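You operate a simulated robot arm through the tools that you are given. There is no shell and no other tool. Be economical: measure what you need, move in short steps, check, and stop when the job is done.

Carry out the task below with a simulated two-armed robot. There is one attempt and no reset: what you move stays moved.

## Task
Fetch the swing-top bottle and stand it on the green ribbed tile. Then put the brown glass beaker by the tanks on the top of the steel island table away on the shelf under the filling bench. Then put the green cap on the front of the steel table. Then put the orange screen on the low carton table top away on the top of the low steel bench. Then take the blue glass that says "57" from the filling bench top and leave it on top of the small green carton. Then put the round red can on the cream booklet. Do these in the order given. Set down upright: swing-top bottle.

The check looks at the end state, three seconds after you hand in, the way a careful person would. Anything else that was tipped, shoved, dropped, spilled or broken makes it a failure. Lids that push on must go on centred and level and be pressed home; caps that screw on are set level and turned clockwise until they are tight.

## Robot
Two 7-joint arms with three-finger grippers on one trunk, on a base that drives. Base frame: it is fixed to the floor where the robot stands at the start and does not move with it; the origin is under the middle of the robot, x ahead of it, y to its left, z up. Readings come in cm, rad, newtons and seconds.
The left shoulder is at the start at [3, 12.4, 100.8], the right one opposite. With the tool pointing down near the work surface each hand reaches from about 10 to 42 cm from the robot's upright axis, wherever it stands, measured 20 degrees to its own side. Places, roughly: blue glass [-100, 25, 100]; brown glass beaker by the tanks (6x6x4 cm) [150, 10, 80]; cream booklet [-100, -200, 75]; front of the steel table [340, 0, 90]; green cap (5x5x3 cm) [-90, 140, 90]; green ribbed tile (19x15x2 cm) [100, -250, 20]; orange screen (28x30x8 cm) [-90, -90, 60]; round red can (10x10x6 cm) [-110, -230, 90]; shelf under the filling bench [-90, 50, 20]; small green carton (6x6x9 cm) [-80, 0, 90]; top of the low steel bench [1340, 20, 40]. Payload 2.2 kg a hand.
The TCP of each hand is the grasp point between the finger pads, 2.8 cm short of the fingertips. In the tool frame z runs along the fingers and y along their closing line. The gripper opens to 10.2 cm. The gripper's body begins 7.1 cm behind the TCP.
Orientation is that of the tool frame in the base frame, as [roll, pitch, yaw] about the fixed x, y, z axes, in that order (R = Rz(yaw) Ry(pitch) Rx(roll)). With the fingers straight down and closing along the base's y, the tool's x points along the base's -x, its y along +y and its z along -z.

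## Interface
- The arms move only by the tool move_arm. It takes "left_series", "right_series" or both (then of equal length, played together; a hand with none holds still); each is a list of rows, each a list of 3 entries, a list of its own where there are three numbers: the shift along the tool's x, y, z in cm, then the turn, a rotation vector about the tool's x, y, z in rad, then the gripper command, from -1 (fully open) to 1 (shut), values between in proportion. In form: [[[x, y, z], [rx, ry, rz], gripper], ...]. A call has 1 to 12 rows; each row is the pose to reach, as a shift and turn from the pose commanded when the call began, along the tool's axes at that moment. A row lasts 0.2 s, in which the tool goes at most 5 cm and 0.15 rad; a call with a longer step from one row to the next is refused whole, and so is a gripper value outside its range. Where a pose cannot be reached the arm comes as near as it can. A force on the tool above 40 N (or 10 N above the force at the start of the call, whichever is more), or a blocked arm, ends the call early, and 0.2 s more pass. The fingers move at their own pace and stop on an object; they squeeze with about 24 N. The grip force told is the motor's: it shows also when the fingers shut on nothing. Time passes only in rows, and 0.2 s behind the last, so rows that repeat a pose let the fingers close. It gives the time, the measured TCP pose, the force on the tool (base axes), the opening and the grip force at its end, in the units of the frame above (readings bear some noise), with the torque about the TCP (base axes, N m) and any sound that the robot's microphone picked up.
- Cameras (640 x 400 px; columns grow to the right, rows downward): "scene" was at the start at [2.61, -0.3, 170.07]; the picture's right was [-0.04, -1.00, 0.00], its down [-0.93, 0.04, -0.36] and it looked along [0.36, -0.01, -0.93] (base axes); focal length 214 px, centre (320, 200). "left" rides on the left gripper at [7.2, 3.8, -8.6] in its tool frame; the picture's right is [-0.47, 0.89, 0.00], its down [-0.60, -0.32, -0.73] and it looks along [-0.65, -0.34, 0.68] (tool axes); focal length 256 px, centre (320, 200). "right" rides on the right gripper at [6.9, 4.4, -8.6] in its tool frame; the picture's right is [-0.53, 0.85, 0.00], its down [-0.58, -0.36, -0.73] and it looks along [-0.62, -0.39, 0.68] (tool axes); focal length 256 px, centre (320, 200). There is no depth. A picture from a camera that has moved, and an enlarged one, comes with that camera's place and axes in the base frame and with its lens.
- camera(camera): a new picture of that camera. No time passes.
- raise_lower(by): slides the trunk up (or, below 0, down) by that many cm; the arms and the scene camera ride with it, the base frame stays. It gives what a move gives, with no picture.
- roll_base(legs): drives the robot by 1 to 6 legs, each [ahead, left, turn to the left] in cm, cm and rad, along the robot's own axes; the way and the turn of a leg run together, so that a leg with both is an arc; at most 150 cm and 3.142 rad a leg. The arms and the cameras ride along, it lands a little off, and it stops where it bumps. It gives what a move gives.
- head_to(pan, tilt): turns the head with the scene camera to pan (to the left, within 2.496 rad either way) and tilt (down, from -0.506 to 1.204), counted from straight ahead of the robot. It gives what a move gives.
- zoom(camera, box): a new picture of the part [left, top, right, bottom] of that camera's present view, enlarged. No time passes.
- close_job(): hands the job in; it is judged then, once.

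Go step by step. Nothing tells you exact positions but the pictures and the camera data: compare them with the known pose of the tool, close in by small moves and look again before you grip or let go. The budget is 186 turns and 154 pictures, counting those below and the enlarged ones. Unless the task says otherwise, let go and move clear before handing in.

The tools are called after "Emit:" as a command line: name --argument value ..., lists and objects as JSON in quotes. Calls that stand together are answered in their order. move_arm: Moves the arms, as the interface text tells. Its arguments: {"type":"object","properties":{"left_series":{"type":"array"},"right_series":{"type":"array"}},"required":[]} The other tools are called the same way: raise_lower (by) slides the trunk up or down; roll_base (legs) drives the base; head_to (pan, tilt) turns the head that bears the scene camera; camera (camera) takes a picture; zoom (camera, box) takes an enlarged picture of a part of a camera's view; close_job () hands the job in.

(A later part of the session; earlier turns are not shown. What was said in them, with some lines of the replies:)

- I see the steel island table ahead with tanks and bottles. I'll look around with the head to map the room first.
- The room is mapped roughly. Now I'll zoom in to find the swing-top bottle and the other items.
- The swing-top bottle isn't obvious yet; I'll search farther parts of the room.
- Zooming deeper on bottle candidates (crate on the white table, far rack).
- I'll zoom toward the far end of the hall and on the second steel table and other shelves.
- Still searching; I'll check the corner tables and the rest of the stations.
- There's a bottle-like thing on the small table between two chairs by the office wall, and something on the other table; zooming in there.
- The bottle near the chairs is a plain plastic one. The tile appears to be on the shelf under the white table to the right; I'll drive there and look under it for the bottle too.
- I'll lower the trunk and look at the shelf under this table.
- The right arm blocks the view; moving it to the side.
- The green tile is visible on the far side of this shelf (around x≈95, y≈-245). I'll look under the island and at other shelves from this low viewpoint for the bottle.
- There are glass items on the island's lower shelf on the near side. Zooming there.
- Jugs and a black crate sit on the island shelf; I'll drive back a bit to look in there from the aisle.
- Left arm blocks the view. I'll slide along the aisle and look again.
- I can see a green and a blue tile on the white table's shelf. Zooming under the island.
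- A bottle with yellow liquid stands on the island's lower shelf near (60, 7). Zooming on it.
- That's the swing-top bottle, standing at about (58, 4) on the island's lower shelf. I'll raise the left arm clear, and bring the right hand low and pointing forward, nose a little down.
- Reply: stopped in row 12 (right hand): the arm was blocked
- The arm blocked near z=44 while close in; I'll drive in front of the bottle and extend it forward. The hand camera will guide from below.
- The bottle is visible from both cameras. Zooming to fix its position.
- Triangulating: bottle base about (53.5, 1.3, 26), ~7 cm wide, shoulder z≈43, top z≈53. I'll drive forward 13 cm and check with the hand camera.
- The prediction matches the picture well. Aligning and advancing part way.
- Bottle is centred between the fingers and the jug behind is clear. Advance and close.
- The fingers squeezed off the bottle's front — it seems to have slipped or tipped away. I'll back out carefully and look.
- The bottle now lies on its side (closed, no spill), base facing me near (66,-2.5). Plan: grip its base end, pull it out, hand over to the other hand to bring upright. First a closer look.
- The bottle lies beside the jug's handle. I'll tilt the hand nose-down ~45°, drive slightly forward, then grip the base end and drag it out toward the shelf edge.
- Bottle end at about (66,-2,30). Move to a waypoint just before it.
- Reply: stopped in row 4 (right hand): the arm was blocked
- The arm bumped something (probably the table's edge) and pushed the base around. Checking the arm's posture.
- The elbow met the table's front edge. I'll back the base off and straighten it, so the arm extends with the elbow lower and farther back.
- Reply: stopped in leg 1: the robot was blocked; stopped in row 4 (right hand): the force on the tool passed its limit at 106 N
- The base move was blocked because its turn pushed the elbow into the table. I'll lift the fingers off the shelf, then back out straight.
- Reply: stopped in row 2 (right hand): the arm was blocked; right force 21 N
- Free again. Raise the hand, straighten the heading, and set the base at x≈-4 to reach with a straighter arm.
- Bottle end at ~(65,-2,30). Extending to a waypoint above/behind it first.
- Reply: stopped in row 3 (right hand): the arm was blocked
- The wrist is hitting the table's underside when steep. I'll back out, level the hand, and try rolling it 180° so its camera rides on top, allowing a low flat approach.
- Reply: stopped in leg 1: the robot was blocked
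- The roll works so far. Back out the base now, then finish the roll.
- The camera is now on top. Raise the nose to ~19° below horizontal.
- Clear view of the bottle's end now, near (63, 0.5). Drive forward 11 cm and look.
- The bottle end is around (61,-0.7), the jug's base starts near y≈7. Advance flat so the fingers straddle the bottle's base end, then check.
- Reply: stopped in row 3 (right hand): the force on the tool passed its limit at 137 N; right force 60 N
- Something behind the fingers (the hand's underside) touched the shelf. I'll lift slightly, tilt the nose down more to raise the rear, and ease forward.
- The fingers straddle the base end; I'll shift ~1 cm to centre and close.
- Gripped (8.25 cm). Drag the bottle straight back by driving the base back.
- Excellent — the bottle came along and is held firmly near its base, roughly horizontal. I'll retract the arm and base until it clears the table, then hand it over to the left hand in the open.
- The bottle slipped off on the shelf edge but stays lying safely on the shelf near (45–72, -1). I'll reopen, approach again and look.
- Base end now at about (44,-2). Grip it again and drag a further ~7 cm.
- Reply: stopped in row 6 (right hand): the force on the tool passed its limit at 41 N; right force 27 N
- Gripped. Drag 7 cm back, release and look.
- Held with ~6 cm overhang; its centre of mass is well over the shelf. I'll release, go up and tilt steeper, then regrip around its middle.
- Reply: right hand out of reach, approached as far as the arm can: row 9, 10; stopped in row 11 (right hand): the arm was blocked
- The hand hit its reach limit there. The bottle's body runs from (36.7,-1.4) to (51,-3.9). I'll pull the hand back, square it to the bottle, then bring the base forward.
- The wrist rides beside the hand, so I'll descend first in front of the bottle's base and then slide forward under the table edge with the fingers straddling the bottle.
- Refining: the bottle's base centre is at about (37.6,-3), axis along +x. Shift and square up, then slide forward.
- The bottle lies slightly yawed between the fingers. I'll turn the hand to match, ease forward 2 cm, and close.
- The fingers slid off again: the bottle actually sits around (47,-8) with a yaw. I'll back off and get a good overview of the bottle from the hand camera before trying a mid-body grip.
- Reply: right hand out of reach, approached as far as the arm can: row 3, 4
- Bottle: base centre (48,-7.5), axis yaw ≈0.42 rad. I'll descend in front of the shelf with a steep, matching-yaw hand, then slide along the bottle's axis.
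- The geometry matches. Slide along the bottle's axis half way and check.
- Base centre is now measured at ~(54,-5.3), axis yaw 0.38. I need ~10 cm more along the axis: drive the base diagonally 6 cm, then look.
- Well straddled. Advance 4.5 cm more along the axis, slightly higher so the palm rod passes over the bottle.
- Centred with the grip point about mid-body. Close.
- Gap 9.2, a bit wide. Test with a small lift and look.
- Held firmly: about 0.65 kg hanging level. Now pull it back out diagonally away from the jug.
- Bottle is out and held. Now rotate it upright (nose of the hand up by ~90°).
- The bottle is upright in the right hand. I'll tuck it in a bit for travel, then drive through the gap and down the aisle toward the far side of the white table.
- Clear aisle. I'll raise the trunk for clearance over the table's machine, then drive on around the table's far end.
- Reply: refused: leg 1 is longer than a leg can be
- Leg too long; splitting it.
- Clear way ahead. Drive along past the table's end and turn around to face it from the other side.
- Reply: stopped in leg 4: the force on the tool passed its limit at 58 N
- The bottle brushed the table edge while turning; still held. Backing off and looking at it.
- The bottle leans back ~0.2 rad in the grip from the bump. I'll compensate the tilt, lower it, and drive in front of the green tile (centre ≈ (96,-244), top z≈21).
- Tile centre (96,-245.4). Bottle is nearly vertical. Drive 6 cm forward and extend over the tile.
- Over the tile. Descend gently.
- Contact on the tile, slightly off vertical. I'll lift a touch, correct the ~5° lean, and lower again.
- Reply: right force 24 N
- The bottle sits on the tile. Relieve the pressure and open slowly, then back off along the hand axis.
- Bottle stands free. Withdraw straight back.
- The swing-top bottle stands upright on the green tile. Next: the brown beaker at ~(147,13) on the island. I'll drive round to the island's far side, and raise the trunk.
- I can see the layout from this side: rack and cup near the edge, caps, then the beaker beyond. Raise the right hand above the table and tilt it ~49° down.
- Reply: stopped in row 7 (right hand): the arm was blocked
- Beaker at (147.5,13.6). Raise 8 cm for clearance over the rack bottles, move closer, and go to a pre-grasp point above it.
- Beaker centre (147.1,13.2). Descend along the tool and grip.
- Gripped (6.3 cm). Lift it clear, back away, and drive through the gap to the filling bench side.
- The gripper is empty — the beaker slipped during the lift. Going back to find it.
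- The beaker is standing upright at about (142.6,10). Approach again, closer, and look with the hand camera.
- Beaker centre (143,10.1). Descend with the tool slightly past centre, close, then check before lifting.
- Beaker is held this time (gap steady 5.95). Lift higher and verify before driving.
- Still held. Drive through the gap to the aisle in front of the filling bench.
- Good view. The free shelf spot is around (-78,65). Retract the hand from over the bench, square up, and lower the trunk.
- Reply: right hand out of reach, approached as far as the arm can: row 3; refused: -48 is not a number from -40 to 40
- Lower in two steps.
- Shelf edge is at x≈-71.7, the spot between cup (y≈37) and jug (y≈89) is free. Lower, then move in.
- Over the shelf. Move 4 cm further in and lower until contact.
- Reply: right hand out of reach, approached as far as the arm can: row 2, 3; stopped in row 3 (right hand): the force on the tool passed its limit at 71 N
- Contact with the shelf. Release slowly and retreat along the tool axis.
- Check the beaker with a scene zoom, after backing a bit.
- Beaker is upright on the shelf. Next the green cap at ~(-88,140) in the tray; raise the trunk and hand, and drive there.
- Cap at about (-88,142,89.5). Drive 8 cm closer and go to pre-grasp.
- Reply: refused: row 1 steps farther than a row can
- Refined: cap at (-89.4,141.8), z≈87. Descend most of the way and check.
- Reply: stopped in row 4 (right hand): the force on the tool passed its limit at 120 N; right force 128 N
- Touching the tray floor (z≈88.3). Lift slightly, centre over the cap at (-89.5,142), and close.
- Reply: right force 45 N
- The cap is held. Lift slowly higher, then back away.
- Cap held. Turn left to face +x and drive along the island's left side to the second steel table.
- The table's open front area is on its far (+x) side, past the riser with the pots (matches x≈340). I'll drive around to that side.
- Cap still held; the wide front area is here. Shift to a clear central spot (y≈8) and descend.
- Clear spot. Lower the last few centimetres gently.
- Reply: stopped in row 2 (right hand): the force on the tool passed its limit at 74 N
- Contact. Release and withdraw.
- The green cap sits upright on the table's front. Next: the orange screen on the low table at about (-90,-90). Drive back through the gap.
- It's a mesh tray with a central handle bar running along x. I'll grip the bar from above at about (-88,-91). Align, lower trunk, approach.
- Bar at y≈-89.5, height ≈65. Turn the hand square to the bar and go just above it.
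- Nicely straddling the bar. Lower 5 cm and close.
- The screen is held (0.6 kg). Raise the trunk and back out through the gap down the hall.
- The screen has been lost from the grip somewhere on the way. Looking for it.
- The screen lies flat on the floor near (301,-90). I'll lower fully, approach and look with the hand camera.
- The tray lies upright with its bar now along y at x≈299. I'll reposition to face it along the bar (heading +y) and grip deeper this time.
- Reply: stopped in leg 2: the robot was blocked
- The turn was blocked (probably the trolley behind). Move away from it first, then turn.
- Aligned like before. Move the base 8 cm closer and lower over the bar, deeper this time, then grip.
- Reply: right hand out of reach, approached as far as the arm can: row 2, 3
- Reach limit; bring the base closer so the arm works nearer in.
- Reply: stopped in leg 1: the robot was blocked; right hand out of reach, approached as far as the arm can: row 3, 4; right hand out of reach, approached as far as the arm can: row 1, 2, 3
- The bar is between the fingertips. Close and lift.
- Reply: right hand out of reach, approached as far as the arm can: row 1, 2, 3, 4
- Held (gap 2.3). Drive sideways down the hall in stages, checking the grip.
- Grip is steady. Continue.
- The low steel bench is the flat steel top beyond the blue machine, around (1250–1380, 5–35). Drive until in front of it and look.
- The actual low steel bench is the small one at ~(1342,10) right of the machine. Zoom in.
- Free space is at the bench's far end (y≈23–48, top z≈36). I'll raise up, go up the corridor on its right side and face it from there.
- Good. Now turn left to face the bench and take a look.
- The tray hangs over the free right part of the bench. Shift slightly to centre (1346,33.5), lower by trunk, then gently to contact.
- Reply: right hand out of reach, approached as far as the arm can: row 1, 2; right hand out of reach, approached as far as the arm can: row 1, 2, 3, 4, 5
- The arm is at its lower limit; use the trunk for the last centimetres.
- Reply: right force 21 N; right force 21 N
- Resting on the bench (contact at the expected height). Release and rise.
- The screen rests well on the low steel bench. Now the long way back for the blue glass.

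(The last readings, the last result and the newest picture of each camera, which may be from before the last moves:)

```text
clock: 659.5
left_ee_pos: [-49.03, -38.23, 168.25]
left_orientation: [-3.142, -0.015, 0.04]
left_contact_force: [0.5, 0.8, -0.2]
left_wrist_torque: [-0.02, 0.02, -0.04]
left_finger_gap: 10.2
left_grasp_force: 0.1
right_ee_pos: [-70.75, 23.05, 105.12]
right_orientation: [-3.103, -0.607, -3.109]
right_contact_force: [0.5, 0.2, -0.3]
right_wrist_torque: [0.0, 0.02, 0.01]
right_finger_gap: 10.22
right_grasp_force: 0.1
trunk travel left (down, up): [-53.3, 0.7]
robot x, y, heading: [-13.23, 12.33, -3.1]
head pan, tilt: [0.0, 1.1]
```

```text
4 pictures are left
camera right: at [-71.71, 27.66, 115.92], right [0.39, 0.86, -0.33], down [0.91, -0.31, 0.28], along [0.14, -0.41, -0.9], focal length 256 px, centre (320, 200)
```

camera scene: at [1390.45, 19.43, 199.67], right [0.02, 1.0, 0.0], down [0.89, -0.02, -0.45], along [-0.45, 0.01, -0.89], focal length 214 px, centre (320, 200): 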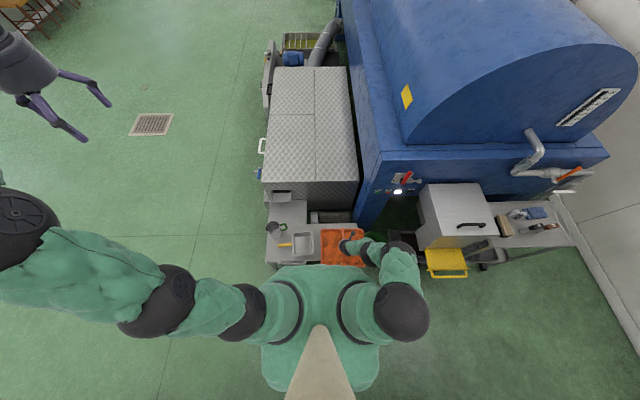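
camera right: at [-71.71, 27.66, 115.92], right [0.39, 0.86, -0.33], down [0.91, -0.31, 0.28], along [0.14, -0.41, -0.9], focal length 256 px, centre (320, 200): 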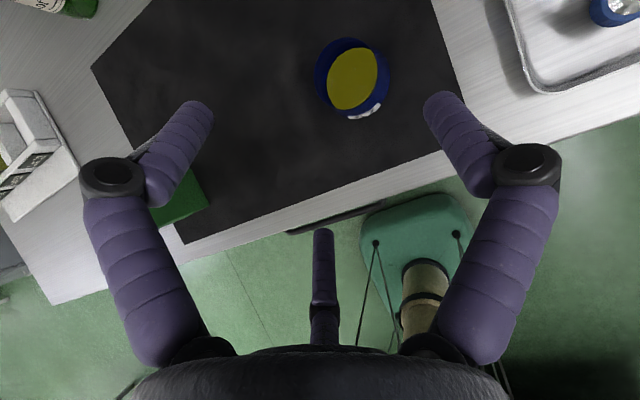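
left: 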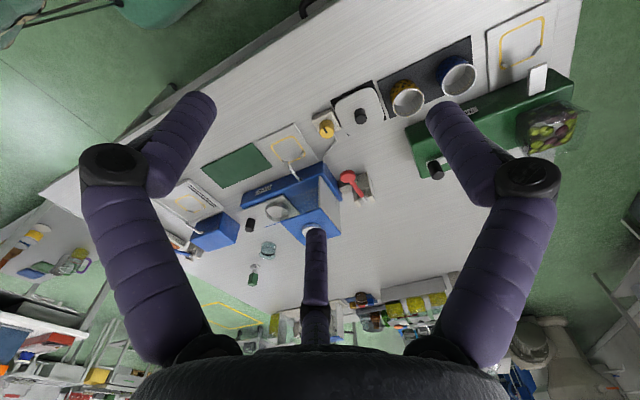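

The glass (with oil) is at (-77.2,24.3); the green carton centre at ~(-75.3,-5.8), top z≈96. Descend to the glass and grip gently.

Emit:
move_arm --right_series '[[[-0.3, 0.7, 4], [0, 0, 0], -1], [[-0.7, 1.3, 8], [0, 0, 0], -1], [[-1.1, 1.8, 11.5], [0, 0, 0], -1], [[-1.5, 2.15, 14.5], [0, 0, 0], -1], [[-1.5, 2.15, 14.5], [0, 0, 0], -0.3], [[-1.5, 2.15, 14.5], [0, 0, 0], 0.1], [[-1.5, 2.15, 14.5], [0, 0, 0], 0.3], [[-1.5, 2.15, 14.5], [0, 0, 0], 0.6], [[-1.5, 2.15, 14.5], [0, 0, 0], 1]]'

Emit:
move_arm --right_series '[[[0.3, 0, -0.4], [0, 0, 0], 1], [[0.6, 0, -0.8], [0, 0, 0], 1], [[0.9, 0, -1.3], [0, 0, 0], 1], [[1.2, 0, -1.7], [0, 0, 0], 1]]'

```text
clock: 661.5
left_ee_pos: [-48.92, -38.33, 168.13]
left_orientation: [-3.14, -0.012, 0.039]
left_contact_force: [-0.8, -0.1, 0.4]
left_wrist_torque: [0.01, -0.01, -0.01]
left_finger_gap: 10.21
left_grasp_force: 0.0
right_ee_pos: [-78.09, 24.5, 92.54]
right_orientation: [-3.107, -0.614, -3.111]
right_contact_force: [-1.0, 0.5, 26.9]
right_wrist_torque: [-0.45, -0.32, -0.04]
right_finger_gap: 7.24
right_grasp_force: 24.1
trunk travel left (down, up): [-53.3, 0.7]
robot x, y, heading: [-13.39, 12.42, -3.099]
head pan, tilt: [0.0, 1.1]
```

```text
clock: 662.5
left_ee_pos: [-49.09, -38.2, 168.19]
left_orientation: [-3.14, -0.015, 0.041]
left_contact_force: [-0.1, -0.3, 0.1]
left_wrist_torque: [-0.01, 0.0, -0.03]
left_finger_gap: 10.18
left_grasp_force: 0.0
right_ee_pos: [-77.83, 24.48, 94.03]
right_orientation: [-3.103, -0.603, -3.109]
right_contact_force: [0.1, -0.6, 0.0]
right_wrist_torque: [-0.04, -0.04, 0.02]
right_finger_gap: 6.53
right_grasp_force: 23.9
trunk travel left (down, up): [-53.3, 0.7]
robot x, y, heading: [-13.28, 12.06, -3.095]
head pan, tilt: [0.0, 1.1]
```

Emit:
move_arm --right_series '[[[0.6, 0, -0.8], [0, 0, 0], 1], [[1.2, 0, -1.7], [0, 0, 0], 1], [[2.3, 0, -3.3], [0, 0, 0], 1], [[3.4, 0, -4.9], [0, 0, 0], 1], [[4.6, 0, -6.6], [0, 0, 0], 1], [[5.7, 0, -8.2], [0, 0, 0], 1], [[6.8, 0, -9.8], [0, 0, 0], 1]]'

Emit:
camera --camera "right"

```text
clock: 664.1
left_ee_pos: [-49.1, -38.38, 168.24]
left_orientation: [-3.141, -0.015, 0.039]
left_contact_force: [-0.2, -0.1, 0.0]
left_wrist_torque: [-0.01, -0.01, 0.01]
left_finger_gap: 10.2
left_grasp_force: 0.0
right_ee_pos: [-77.85, 24.91, 106.15]
right_orientation: [-3.107, -0.607, -3.11]
right_contact_force: [0.5, 0.8, -1.1]
right_wrist_torque: [0.0, 0.04, -0.03]
right_finger_gap: 6.5
right_grasp_force: 24.3
trunk travel left (down, up): [-53.3, 0.7]
robot x, y, heading: [-13.1, 12.24, -3.099]
head pan, tilt: [0.0, 1.1]
```

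```text
3 pictures are left
camera right: at [-78.88, 29.52, 117.07], right [0.4, 0.86, -0.33], down [0.91, -0.31, 0.28], along [0.14, -0.41, -0.9], focal length 256 px, centre (320, 200)
```

right: 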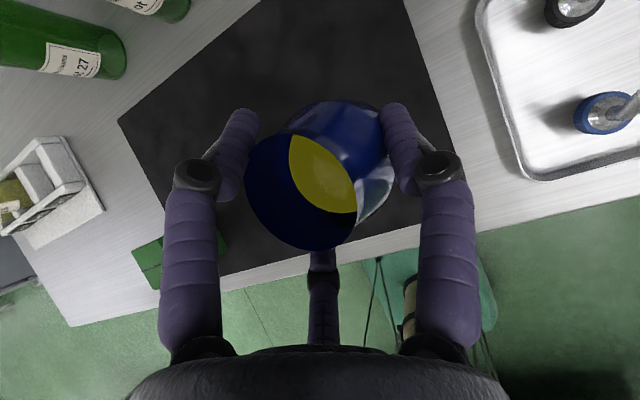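

The glass is lifted and upright. Carry it sideways over the carton at (-75.2,-4).

Emit:
roll_base --legs '[[-2, 27.9, 0]]'

```text
clock: 666.1
left_ee_pos: [-45.53, -66.47, 168.23]
left_orientation: [-3.141, -0.015, 0.045]
left_contact_force: [0.6, -0.5, -0.1]
left_wrist_torque: [-0.03, 0.02, 0.02]
left_finger_gap: 10.17
left_grasp_force: 0.1
right_ee_pos: [-74.82, -3.46, 106.15]
right_orientation: [-3.105, -0.608, -3.104]
right_contact_force: [-0.5, 0.7, -0.9]
right_wrist_torque: [0.01, 0.03, -0.06]
right_finger_gap: 6.52
right_grasp_force: 23.7
trunk travel left (down, up): [-53.3, 0.7]
robot x, y, heading: [-10.19, -16.36, -3.096]
head pan, tilt: [0.0, 1.1]
```

Emit:
camera --camera "right"

```text
2 pictures are left
camera right: at [-75.77, 1.2, 117.02], right [0.39, 0.86, -0.33], down [0.91, -0.3, 0.28], along [0.14, -0.41, -0.9], focal length 256 px, centre (320, 200)
```

right: 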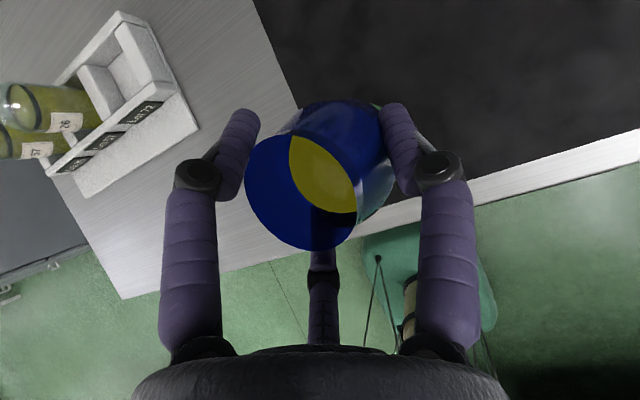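

The carton lies right beneath the glass. Lower gradually.

Emit:
move_arm --right_series '[[[-0.6, -0.1, 0.8], [0, 0, 0], 1], [[-1.1, -0.2, 1.6], [0, 0, 0], 1], [[-1.7, -0.3, 2.4], [0, 0, 0], 1]]'

Emit:
move_arm --right_series '[[[-0.3, 0, 0.4], [0, 0, 0], 1], [[-0.3, 0, 0.4], [0, 0, 0], 1]]'

```text
clock: 666.9
left_ee_pos: [-45.64, -66.55, 168.22]
left_orientation: [-3.14, -0.016, 0.046]
left_contact_force: [0.0, -0.4, -0.3]
left_wrist_torque: [0.01, 0.01, 0.01]
left_finger_gap: 10.18
left_grasp_force: 0.1
right_ee_pos: [-74.62, -3.96, 103.35]
right_orientation: [-3.108, -0.607, -3.105]
right_contact_force: [0.3, -0.1, -0.5]
right_wrist_torque: [0.0, 0.0, 0.02]
right_finger_gap: 6.5
right_grasp_force: 23.9
trunk travel left (down, up): [-53.3, 0.7]
robot x, y, heading: [-10.04, -15.77, -3.092]
head pan, tilt: [0.0, 1.1]
```

```text
clock: 667.5
left_ee_pos: [-45.63, -66.51, 168.14]
left_orientation: [-3.139, -0.017, 0.046]
left_contact_force: [0.2, 0.1, -0.2]
left_wrist_torque: [0.02, 0.03, -0.04]
left_finger_gap: 10.19
left_grasp_force: 0.1
right_ee_pos: [-74.69, -3.95, 102.76]
right_orientation: [-3.104, -0.607, -3.106]
right_contact_force: [0.7, -0.7, -0.4]
right_wrist_torque: [-0.01, -0.01, 0.03]
right_finger_gap: 6.47
right_grasp_force: 23.1
trunk travel left (down, up): [-53.3, 0.7]
robot x, y, heading: [-10.38, -15.62, -3.094]
head pan, tilt: [0.0, 1.1]
```

Emit:
move_arm --right_series '[[[-0.35, 0, 0.5], [0, 0, 0], 1], [[-0.35, 0, 0.5], [0, 0, 0], 1]]'

Emit:
move_arm --right_series '[[[-0.35, 0, 0.5], [0, 0, 0], 1], [[-0.35, 0, 0.5], [0, 0, 0], 1]]'

Emit:
move_arm --right_series '[[[-0.3, 0, 0.4], [0, 0, 0], 1], [[-0.3, 0, 0.4], [0, 0, 0], 1]]'

```text
clock: 668.1
left_ee_pos: [-45.7, -66.48, 168.26]
left_orientation: [-3.141, -0.016, 0.046]
left_contact_force: [0.9, -0.7, 0.5]
left_wrist_torque: [0.0, 0.01, 0.02]
left_finger_gap: 10.19
left_grasp_force: 0.0
right_ee_pos: [-74.77, -3.94, 102.14]
right_orientation: [-3.103, -0.608, -3.106]
right_contact_force: [0.8, -0.7, -1.1]
right_wrist_torque: [0.02, 0.0, 0.0]
right_finger_gap: 6.47
right_grasp_force: 24.5
trunk travel left (down, up): [-53.3, 0.7]
robot x, y, heading: [-10.09, -16.05, -3.093]
head pan, tilt: [0.0, 1.1]
```

```text
clock: 668.7
left_ee_pos: [-45.54, -66.46, 168.32]
left_orientation: [-3.139, -0.014, 0.046]
left_contact_force: [-0.1, 0.0, -0.5]
left_wrist_torque: [0.05, -0.03, -0.01]
left_finger_gap: 10.18
left_grasp_force: 0.1
right_ee_pos: [-74.89, -4.02, 101.87]
right_orientation: [-3.106, -0.614, -3.104]
right_contact_force: [-0.1, -0.5, 21.2]
right_wrist_torque: [-0.33, -0.17, 0.02]
right_finger_gap: 6.56
right_grasp_force: 24.6
trunk travel left (down, up): [-53.3, 0.7]
robot x, y, heading: [-10.32, -15.94, -3.092]
head pan, tilt: [0.0, 1.1]
```

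```text
clock: 669.3
left_ee_pos: [-45.4, -66.47, 168.17]
left_orientation: [-3.139, -0.015, 0.048]
left_contact_force: [0.0, -0.2, 0.5]
left_wrist_torque: [-0.03, -0.07, 0.0]
left_finger_gap: 10.2
left_grasp_force: 0.1
right_ee_pos: [-75.18, -3.83, 101.84]
right_orientation: [-3.107, -0.622, -3.104]
right_contact_force: [7.2, -1.8, 20.6]
right_wrist_torque: [-0.39, -0.7, 0.09]
right_finger_gap: 6.51
right_grasp_force: 24.5
trunk travel left (down, up): [-53.3, 0.7]
robot x, y, heading: [-10.33, -16.35, -3.097]
head pan, tilt: [0.0, 1.1]
stopped in row 2 (right hand): the force on the tool passed its limit at 44 N (the readings are from after the stop); the commanded pose is now the measured one
```

Contact on the carton, slightly edge-first. Lift a touch, level the glass (~7°), lower again.

Emit:
move_arm --right_series '[[[0.4, 0, -0.6], [0, 0, 0], 1], [[0.4, 0, -0.6], [0.1, 0, 0.07], 1], [[0.2, 0, -0.3], [0.1, 0, 0.07], 1], [[0.1, 0, -0.1], [0.1, 0, 0.07], 1]]'

```text
clock: 670.3
left_ee_pos: [-45.6, -66.46, 168.18]
left_orientation: [-3.141, -0.016, 0.046]
left_contact_force: [0.4, 0.0, 0.4]
left_wrist_torque: [0.01, -0.03, -0.02]
left_finger_gap: 10.21
left_grasp_force: 0.1
right_ee_pos: [-75.1, -3.85, 101.7]
right_orientation: [-2.958, -0.609, 3.095]
right_contact_force: [-1.3, -1.3, 2.9]
right_wrist_torque: [-0.12, 0.01, 0.01]
right_finger_gap: 6.51
right_grasp_force: 24.2
trunk travel left (down, up): [-53.3, 0.7]
robot x, y, heading: [-10.29, -16.16, -3.095]
head pan, tilt: [0.0, 1.1]
```

Flatter now with light contact. Open slowly and withdraw.

Emit:
move_arm --right_series '[[[0, 0, 0], [0, 0, 0], 0.2], [[0, 0, 0], [0, 0, 0], 0], [[0, 0, 0], [0, 0, 0], -0.4], [[0, 0, 0], [0, 0, 0], -1], [[0, 0, 0], [0, 0, 0], -1], [[0, 0, -2], [0, 0, 0], -1], [[0, 0, -5], [0, 0, 0], -1], [[0, 0, -9], [0, 0, 0], -1], [[0, 0, -13], [0, 0, 0], -1]]'

Emit:
camera --camera "right"

```text
clock: 672.3
left_ee_pos: [-45.33, -66.47, 168.34]
left_orientation: [-3.14, -0.014, 0.048]
left_contact_force: [0.3, 0.7, 0.1]
left_wrist_torque: [0.02, 0.02, -0.01]
left_finger_gap: 10.19
left_grasp_force: 0.1
right_ee_pos: [-67.47, -1.83, 111.98]
right_orientation: [-2.958, -0.61, 3.095]
right_contact_force: [1.5, 0.9, 0.0]
right_wrist_torque: [0.03, 0.07, -0.05]
right_finger_gap: 10.23
right_grasp_force: 0.0
trunk travel left (down, up): [-53.3, 0.7]
robot x, y, heading: [-9.87, -15.82, -3.088]
head pan, tilt: [0.0, 1.1]
```

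```text
1 pictures are left
camera right: at [-68.46, 4.06, 122.24], right [0.39, 0.81, -0.43], down [0.91, -0.27, 0.31], along [0.14, -0.52, -0.85], focal length 256 px, centre (320, 200)
```

right: 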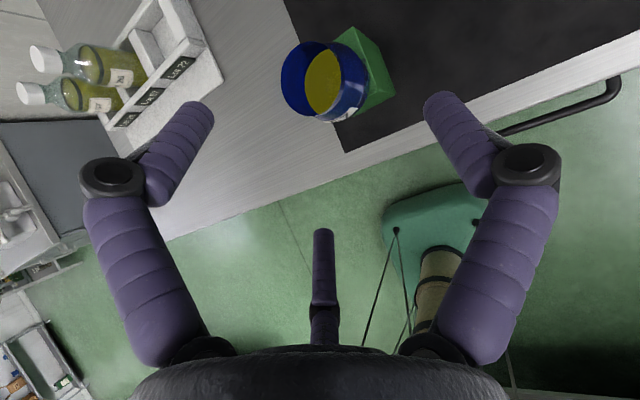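

The glass "57" stands on the carton. Last: the red can at ~(-106,-234) onto the booklet at ~(-98,-212). Drive down the aisle to it.

Emit:
roll_base --legs '[[-6, 0, -0.053], [0, 150, 0], [0, 74, 0]]'

```text
clock: 683.9
left_ee_pos: [-40.75, -289.31, 168.3]
left_orientation: [-3.141, -0.016, -0.005]
left_contact_force: [0.4, 1.3, 0.7]
left_wrist_torque: [0.02, -0.02, -0.01]
left_finger_gap: 10.2
left_grasp_force: 0.0
right_ee_pos: [-59.5, -223.69, 112.07]
right_orientation: [-2.959, -0.61, 3.041]
right_contact_force: [0.5, -0.3, -0.2]
right_wrist_torque: [0.04, -0.01, -0.01]
right_finger_gap: 10.2
right_grasp_force: 0.1
trunk travel left (down, up): [-53.3, 0.7]
robot x, y, heading: [-3.15, -240.53, 3.141]
head pan, tilt: [0.0, 1.1]
```

Emit:
move_arm --right_series '[[[0, 0, 0], [-0.1, 0, -0.07], -1], [[0, 0, 0], [-0.1, 0, -0.07], -1]]'

Emit:
roll_base --legs '[[38, 5, 0]]'

```text
clock: 684.5
left_ee_pos: [-40.73, -289.45, 168.25]
left_orientation: [-3.14, -0.015, -0.005]
left_contact_force: [0.7, 0.0, 1.0]
left_wrist_torque: [0.01, 0.02, -0.01]
left_finger_gap: 10.2
left_grasp_force: 0.1
right_ee_pos: [-59.59, -223.73, 111.81]
right_orientation: [-3.109, -0.618, 3.127]
right_contact_force: [-0.1, -0.4, -0.2]
right_wrist_torque: [0.04, -0.02, 0.0]
right_finger_gap: 10.21
right_grasp_force: 0.1
trunk travel left (down, up): [-53.3, 0.7]
robot x, y, heading: [-2.9, -240.58, 3.14]
head pan, tilt: [0.0, 1.1]
```

```text
clock: 687.0
left_ee_pos: [-79.51, -293.98, 168.31]
left_orientation: [-3.14, -0.013, -0.011]
left_contact_force: [0.6, 0.1, -0.7]
left_wrist_torque: [0.01, 0.01, -0.02]
left_finger_gap: 10.19
left_grasp_force: 0.1
right_ee_pos: [-97.87, -228.1, 112.05]
right_orientation: [-3.109, -0.617, 3.121]
right_contact_force: [0.6, -0.1, -0.6]
right_wrist_torque: [0.03, 0.0, -0.01]
right_finger_gap: 10.18
right_grasp_force: 0.0
trunk travel left (down, up): [-53.3, 0.7]
robot x, y, heading: [-41.14, -245.34, 3.129]
head pan, tilt: [0.0, 1.1]
```

Taking the last picture from above the can.

Emit:
camera --camera "right"

```text
0 pictures are left
camera right: at [-98.45, -223.42, 122.81], right [0.44, 0.84, -0.33], down [0.89, -0.36, 0.27], along [0.11, -0.42, -0.9], focal length 256 px, centre (320, 200)
```

right: 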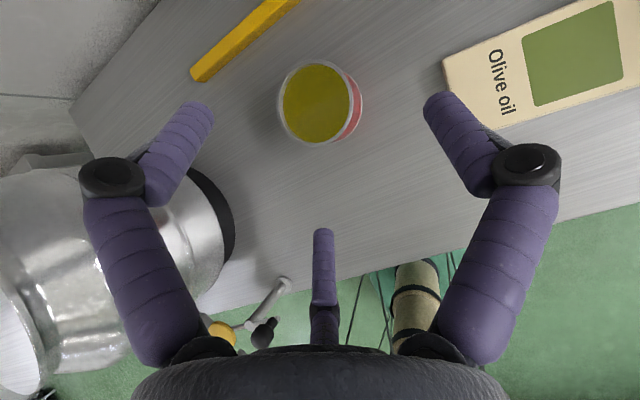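

Can rim centre is at about (-105.8,-232.5), ~9.6 cm wide, just fitting the open gripper. I'll come down slowly along the tool axis and rely on force feedback.

Emit:
move_arm --right_series '[[[-1.5, -1, 4], [0, 0, 0], -1], [[-2.9, -1.9, 8.1], [0, 0, 0], -1], [[-4.4, -2.9, 12.2], [0, 0, 0], -1], [[-5.8, -3.83, 15.8], [0, 0, 0], -1], [[-5.8, -3.83, 16.8], [0, 0, 0], -1], [[-5.8, -3.83, 17.8], [0, 0, 0], -1], [[-5.8, -3.83, 18.8], [0, 0, 0], -1], [[-5.8, -3.83, 19.6], [0, 0, 0], -1]]'

```text
clock: 688.8
left_ee_pos: [-79.53, -294.07, 168.15]
left_orientation: [-3.139, -0.014, -0.012]
left_contact_force: [0.2, -0.8, 0.0]
left_wrist_torque: [-0.01, 0.0, 0.01]
left_finger_gap: 10.22
left_grasp_force: 0.1
right_ee_pos: [-104.25, -232.38, 92.73]
right_orientation: [-3.11, -0.619, 3.12]
right_contact_force: [1.5, -1.3, 0.7]
right_wrist_torque: [-0.08, -0.06, 0.03]
right_finger_gap: 10.2
right_grasp_force: 0.0
trunk travel left (down, up): [-53.3, 0.7]
robot x, y, heading: [-41.13, -245.33, 3.138]
head pan, tilt: [0.0, 1.1]
```

No contact yet – seems to be straddling. Continue down and close.

Emit:
move_arm --right_series '[[[0, 0, 0.8], [0, 0, 0], -1], [[0, 0, 1.6], [0, 0, 0], -1], [[0, 0, 2.4], [0, 0, 0], -1], [[0, 0, 3.1], [0, 0, 0], -1]]'

```text
clock: 689.8
left_ee_pos: [-79.33, -293.98, 168.31]
left_orientation: [-3.139, -0.015, -0.01]
left_contact_force: [-0.4, -0.2, 0.9]
left_wrist_torque: [0.01, -0.03, 0.02]
left_finger_gap: 10.21
left_grasp_force: 0.0
right_ee_pos: [-106.29, -232.38, 90.57]
right_orientation: [-3.111, -0.624, 3.119]
right_contact_force: [2.7, 0.2, 13.5]
right_wrist_torque: [-0.35, 0.43, 0.03]
right_finger_gap: 10.24
right_grasp_force: 0.1
trunk travel left (down, up): [-53.3, 0.7]
robot x, y, heading: [-41.62, -245.49, 3.132]
head pan, tilt: [0.0, 1.1]
```

Likely straddling the can with tips at the cabinet top. Back off half a centimetre and close.

Emit:
move_arm --right_series '[[[0.2, 0, -0.5], [0, 0, 0], -1], [[0.2, 0, -0.5], [0, 0, 0], -0.5], [[0.2, 0, -0.5], [0, 0, 0], 0], [[0.2, 0, -0.5], [0, 0, 0], 1], [[0.2, 0, -0.5], [0, 0, 0], 1]]'

```text
clock: 691.0
left_ee_pos: [-79.57, -293.96, 168.2]
left_orientation: [-3.14, -0.017, -0.014]
left_contact_force: [0.7, -0.4, 0.0]
left_wrist_torque: [0.02, 0.0, 0.02]
left_finger_gap: 10.22
left_grasp_force: 0.0
right_ee_pos: [-106.19, -232.53, 90.44]
right_orientation: [-3.109, -0.612, 3.122]
right_contact_force: [0.3, -0.1, -2.7]
right_wrist_torque: [0.07, -0.17, 0.0]
right_finger_gap: 0.59
right_grasp_force: 24.1
trunk travel left (down, up): [-53.3, 0.7]
robot x, y, heading: [-41.47, -245.36, 3.129]
head pan, tilt: [0.0, 1.1]
```

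Emit:
move_arm --right_series '[[[0.4, 0, -0.6], [0, 0, 0], 1], [[0.9, 0, -1.2], [0, 0, 0], 1], [[1.3, 0, -1.8], [0, 0, 0], 1], [[1.7, 0, -2.5], [0, 0, 0], 1], [[2.3, 0, -3.3], [0, 0, 0], 1]]'

```text
clock: 692.2
left_ee_pos: [-79.6, -293.9, 168.2]
left_orientation: [-3.139, -0.016, -0.013]
left_contact_force: [0.2, 0.4, -0.3]
left_wrist_torque: [0.02, 0.02, -0.01]
left_finger_gap: 10.21
left_grasp_force: 0.1
right_ee_pos: [-106.11, -232.31, 94.84]
right_orientation: [-3.108, -0.616, 3.119]
right_contact_force: [-0.2, 0.0, -2.2]
right_wrist_torque: [0.07, -0.17, -0.02]
right_finger_gap: 0.61
right_grasp_force: 24.3
trunk travel left (down, up): [-53.3, 0.7]
robot x, y, heading: [-41.46, -245.13, 3.138]
head pan, tilt: [0.0, 1.1]
```

I'm holding something light (~0.25 kg), consistent with the can by its wall. Lift a little more and carry it over the booklet.

Emit:
move_arm --right_series '[[[0.6, 0, -0.8], [0, 0, 0], 1], [[1.1, 0, -1.6], [0, 0, 0], 1], [[1.7, 0, -2.5], [0, 0, 0], 1]]'

Emit:
roll_base --legs '[[-15, -25.5, 0]]'

```text
clock: 693.0
left_ee_pos: [-79.57, -294.02, 168.22]
left_orientation: [-3.141, -0.017, -0.013]
left_contact_force: [0.9, -0.7, 0.4]
left_wrist_torque: [0.03, -0.02, 0.0]
left_finger_gap: 10.17
left_grasp_force: 0.0
right_ee_pos: [-106.03, -232.38, 97.73]
right_orientation: [-3.11, -0.616, 3.12]
right_contact_force: [0.0, -1.2, -2.3]
right_wrist_torque: [0.09, -0.1, -0.02]
right_finger_gap: 0.62
right_grasp_force: 23.9
trunk travel left (down, up): [-53.3, 0.7]
robot x, y, heading: [-41.08, -245.57, 3.13]
head pan, tilt: [0.0, 1.1]
```

```text
clock: 695.0
left_ee_pos: [-64.14, -269.18, 168.19]
left_orientation: [-3.139, -0.016, -0.006]
left_contact_force: [0.9, 0.3, 0.7]
left_wrist_torque: [-0.01, -0.01, -0.02]
left_finger_gap: 10.19
left_grasp_force: 0.1
right_ee_pos: [-90.91, -207.6, 97.69]
right_orientation: [-3.108, -0.616, 3.125]
right_contact_force: [-0.2, 0.3, -3.1]
right_wrist_torque: [0.04, -0.15, -0.02]
right_finger_gap: 0.58
right_grasp_force: 23.9
trunk travel left (down, up): [-53.3, 0.7]
robot x, y, heading: [-26.13, -220.62, 3.136]
head pan, tilt: [0.0, 1.1]
```

Position matches the booklet centre (-98,-209.5). Lower gently.

Emit:
move_arm --right_series '[[[-0.8, 0, 1.1], [0, 0, 0], 1], [[-1.6, 0, 2.3], [0, 0, 0], 1], [[-2.3, 0, 3.3], [0, 0, 0], 1], [[-2.8, 0, 4.1], [0, 0, 0], 1]]'

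Emit:
move_arm --right_series '[[[-0.4, 0, 0.6], [0, 0, 0], 1], [[-0.4, 0, 0.6], [0, 0, 0], 1]]'

Emit:
move_arm --right_series '[[[-0.4, 0, 0.6], [0, 0, 0], 1], [[-0.4, 0, 0.6], [0, 0, 0], 1]]'

```text
clock: 696.0
left_ee_pos: [-64.2, -269.02, 168.2]
left_orientation: [-3.141, -0.016, -0.008]
left_contact_force: [-0.7, -0.2, 0.1]
left_wrist_torque: [0.0, 0.01, 0.02]
left_finger_gap: 10.24
left_grasp_force: 0.0
right_ee_pos: [-91.07, -207.76, 92.7]
right_orientation: [-3.107, -0.617, 3.126]
right_contact_force: [-0.6, -0.5, -2.3]
right_wrist_torque: [0.1, -0.14, 0.02]
right_finger_gap: 0.6
right_grasp_force: 24.2
trunk travel left (down, up): [-53.3, 0.7]
robot x, y, heading: [-26.31, -220.12, 3.136]
head pan, tilt: [0.0, 1.1]
```

```text
clock: 696.6
left_ee_pos: [-63.83, -269.11, 168.25]
left_orientation: [-3.138, -0.013, -0.008]
left_contact_force: [0.6, 0.4, 0.2]
left_wrist_torque: [0.02, -0.01, -0.01]
left_finger_gap: 10.2
left_grasp_force: 0.1
right_ee_pos: [-91.15, -207.82, 92.42]
right_orientation: [-3.108, -0.624, 3.122]
right_contact_force: [2.8, -0.2, 17.6]
right_wrist_torque: [-0.46, 0.23, 0.08]
right_finger_gap: 0.59
right_grasp_force: 23.9
trunk travel left (down, up): [-53.3, 0.7]
robot x, y, heading: [-26.03, -220.51, 3.137]
head pan, tilt: [0.0, 1.1]
```

```text
clock: 697.2
left_ee_pos: [-63.8, -269.2, 168.23]
left_orientation: [-3.141, -0.014, -0.007]
left_contact_force: [-0.8, 0.4, 0.7]
left_wrist_torque: [-0.01, -0.01, -0.03]
left_finger_gap: 10.22
left_grasp_force: 0.1
right_ee_pos: [-91.26, -207.74, 91.87]
right_orientation: [-3.11, -0.626, 3.124]
right_contact_force: [-3.6, 2.7, 31.7]
right_wrist_torque: [-0.4, 0.85, -0.02]
right_finger_gap: 0.74
right_grasp_force: 24.3
trunk travel left (down, up): [-53.3, 0.7]
robot x, y, heading: [-26.04, -220.5, 3.133]
head pan, tilt: [0.0, 1.1]
```

Contact on the booklet. Relieve, open slowly and withdraw.

Emit:
move_arm --right_series '[[[0.3, 0, -0.4], [0, 0, 0], 1], [[0.3, 0, -0.4], [0, 0, 0], 0.7], [[0.3, 0, -0.4], [0, 0, 0], 0.5], [[0.3, 0, -0.4], [0, 0, 0], 0.3], [[0.3, 0, -0.4], [0, 0, 0], 0.3]]'

Emit:
move_arm --right_series '[[[1.2, 0, -1.6], [0, 0, 0], 0.3], [[2.9, 0, -4], [0, 0, 0], 0.3], [[4.6, 0, -6.5], [0, 0, 0], 0.3], [[6.3, 0, -9], [0, 0, 0], 0.3]]'

Emit:
roll_base --legs '[[-20, 0, 0]]'

```text
clock: 698.4
left_ee_pos: [-64.04, -269.03, 168.17]
left_orientation: [-3.14, -0.014, -0.008]
left_contact_force: [-1.2, 0.1, 0.2]
left_wrist_torque: [-0.01, 0.01, -0.03]
left_finger_gap: 10.21
left_grasp_force: 0.1
right_ee_pos: [-90.89, -207.89, 91.78]
right_orientation: [-3.108, -0.617, 3.126]
right_contact_force: [1.0, 0.4, 0.5]
right_wrist_torque: [0.03, -0.1, 0.03]
right_finger_gap: 3.72
right_grasp_force: 0.8
trunk travel left (down, up): [-53.3, 0.7]
robot x, y, heading: [-25.96, -220.59, 3.13]
head pan, tilt: [0.0, 1.1]
```

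```text
clock: 699.4
left_ee_pos: [-64.02, -269.21, 168.22]
left_orientation: [-3.14, -0.014, -0.007]
left_contact_force: [0.0, 0.7, 0.0]
left_wrist_torque: [-0.03, 0.02, 0.0]
left_finger_gap: 10.17
left_grasp_force: 0.1
right_ee_pos: [-90.66, -207.61, 102.81]
right_orientation: [-3.109, -0.615, 3.125]
right_contact_force: [0.0, -0.8, 0.3]
right_wrist_torque: [0.03, 0.05, -0.04]
right_finger_gap: 3.6
right_grasp_force: 0.1
trunk travel left (down, up): [-53.3, 0.7]
robot x, y, heading: [-26.01, -220.57, 3.138]
head pan, tilt: [0.0, 1.1]
```

```text
clock: 701.0
left_ee_pos: [-44.54, -269.14, 168.26]
left_orientation: [-3.139, -0.014, -0.009]
left_contact_force: [0.1, 0.3, -0.7]
left_wrist_torque: [0.01, -0.01, -0.03]
left_finger_gap: 10.19
left_grasp_force: 0.0
right_ee_pos: [-71.11, -207.58, 102.81]
right_orientation: [-3.109, -0.615, 3.121]
right_contact_force: [-0.7, 0.9, -0.1]
right_wrist_torque: [-0.02, -0.01, 0.0]
right_finger_gap: 3.57
right_grasp_force: 0.1
trunk travel left (down, up): [-53.3, 0.7]
robot x, y, heading: [-6.45, -220.07, 3.135]
head pan, tilt: [0.0, 1.1]
```

The hand is empty and clear, and there are no pictures left for another check. I'm handing the job in.

Emit:
close_job

```text
The job is handed in.
```

I handed the job in after carrying out all six tasks in order. Pictures confirm the first five; I could not check the last one.

| Task | End state | How checked |
|---|---|---|
| Swing-top bottle on the green ribbed tile | Upright on the tile | Picture |
| Brown beaker on the shelf under the filling bench | Upright on the shelf | Picture |
| Green cap on the front of the steel table | Upright on the table's wide side, away from the start, which I took as its front | Picture |
| Orange screen on the low steel bench | Flat on the bench top | Picture |
| Blue glass "57" on the small green carton | Standing on the carton | Picture |
| Round red can on the cream booklet | Placed by force readings only | Not seen: no pictures left |

- **Red can:** The grip closed to about 0.6 cm, far narrower than the can. I was holding something of about 0.25 kg and took it for the can by its wall. It may be tilted, off-centre or not the can at all.
- **Bottle:** It was knocked onto its side on the island shelf during the first grip, still closed. It also bumped the white table's edge while being carried. It ended upright.
- **Beaker and screen:** The beaker slipped out of the grip once but stayed upright. The orange screen dropped to the floor on the way and I picked it up again.
- **Trolley:** A turn near the trolley was blocked, so I may have nudged it. I did not look at it afterwards.
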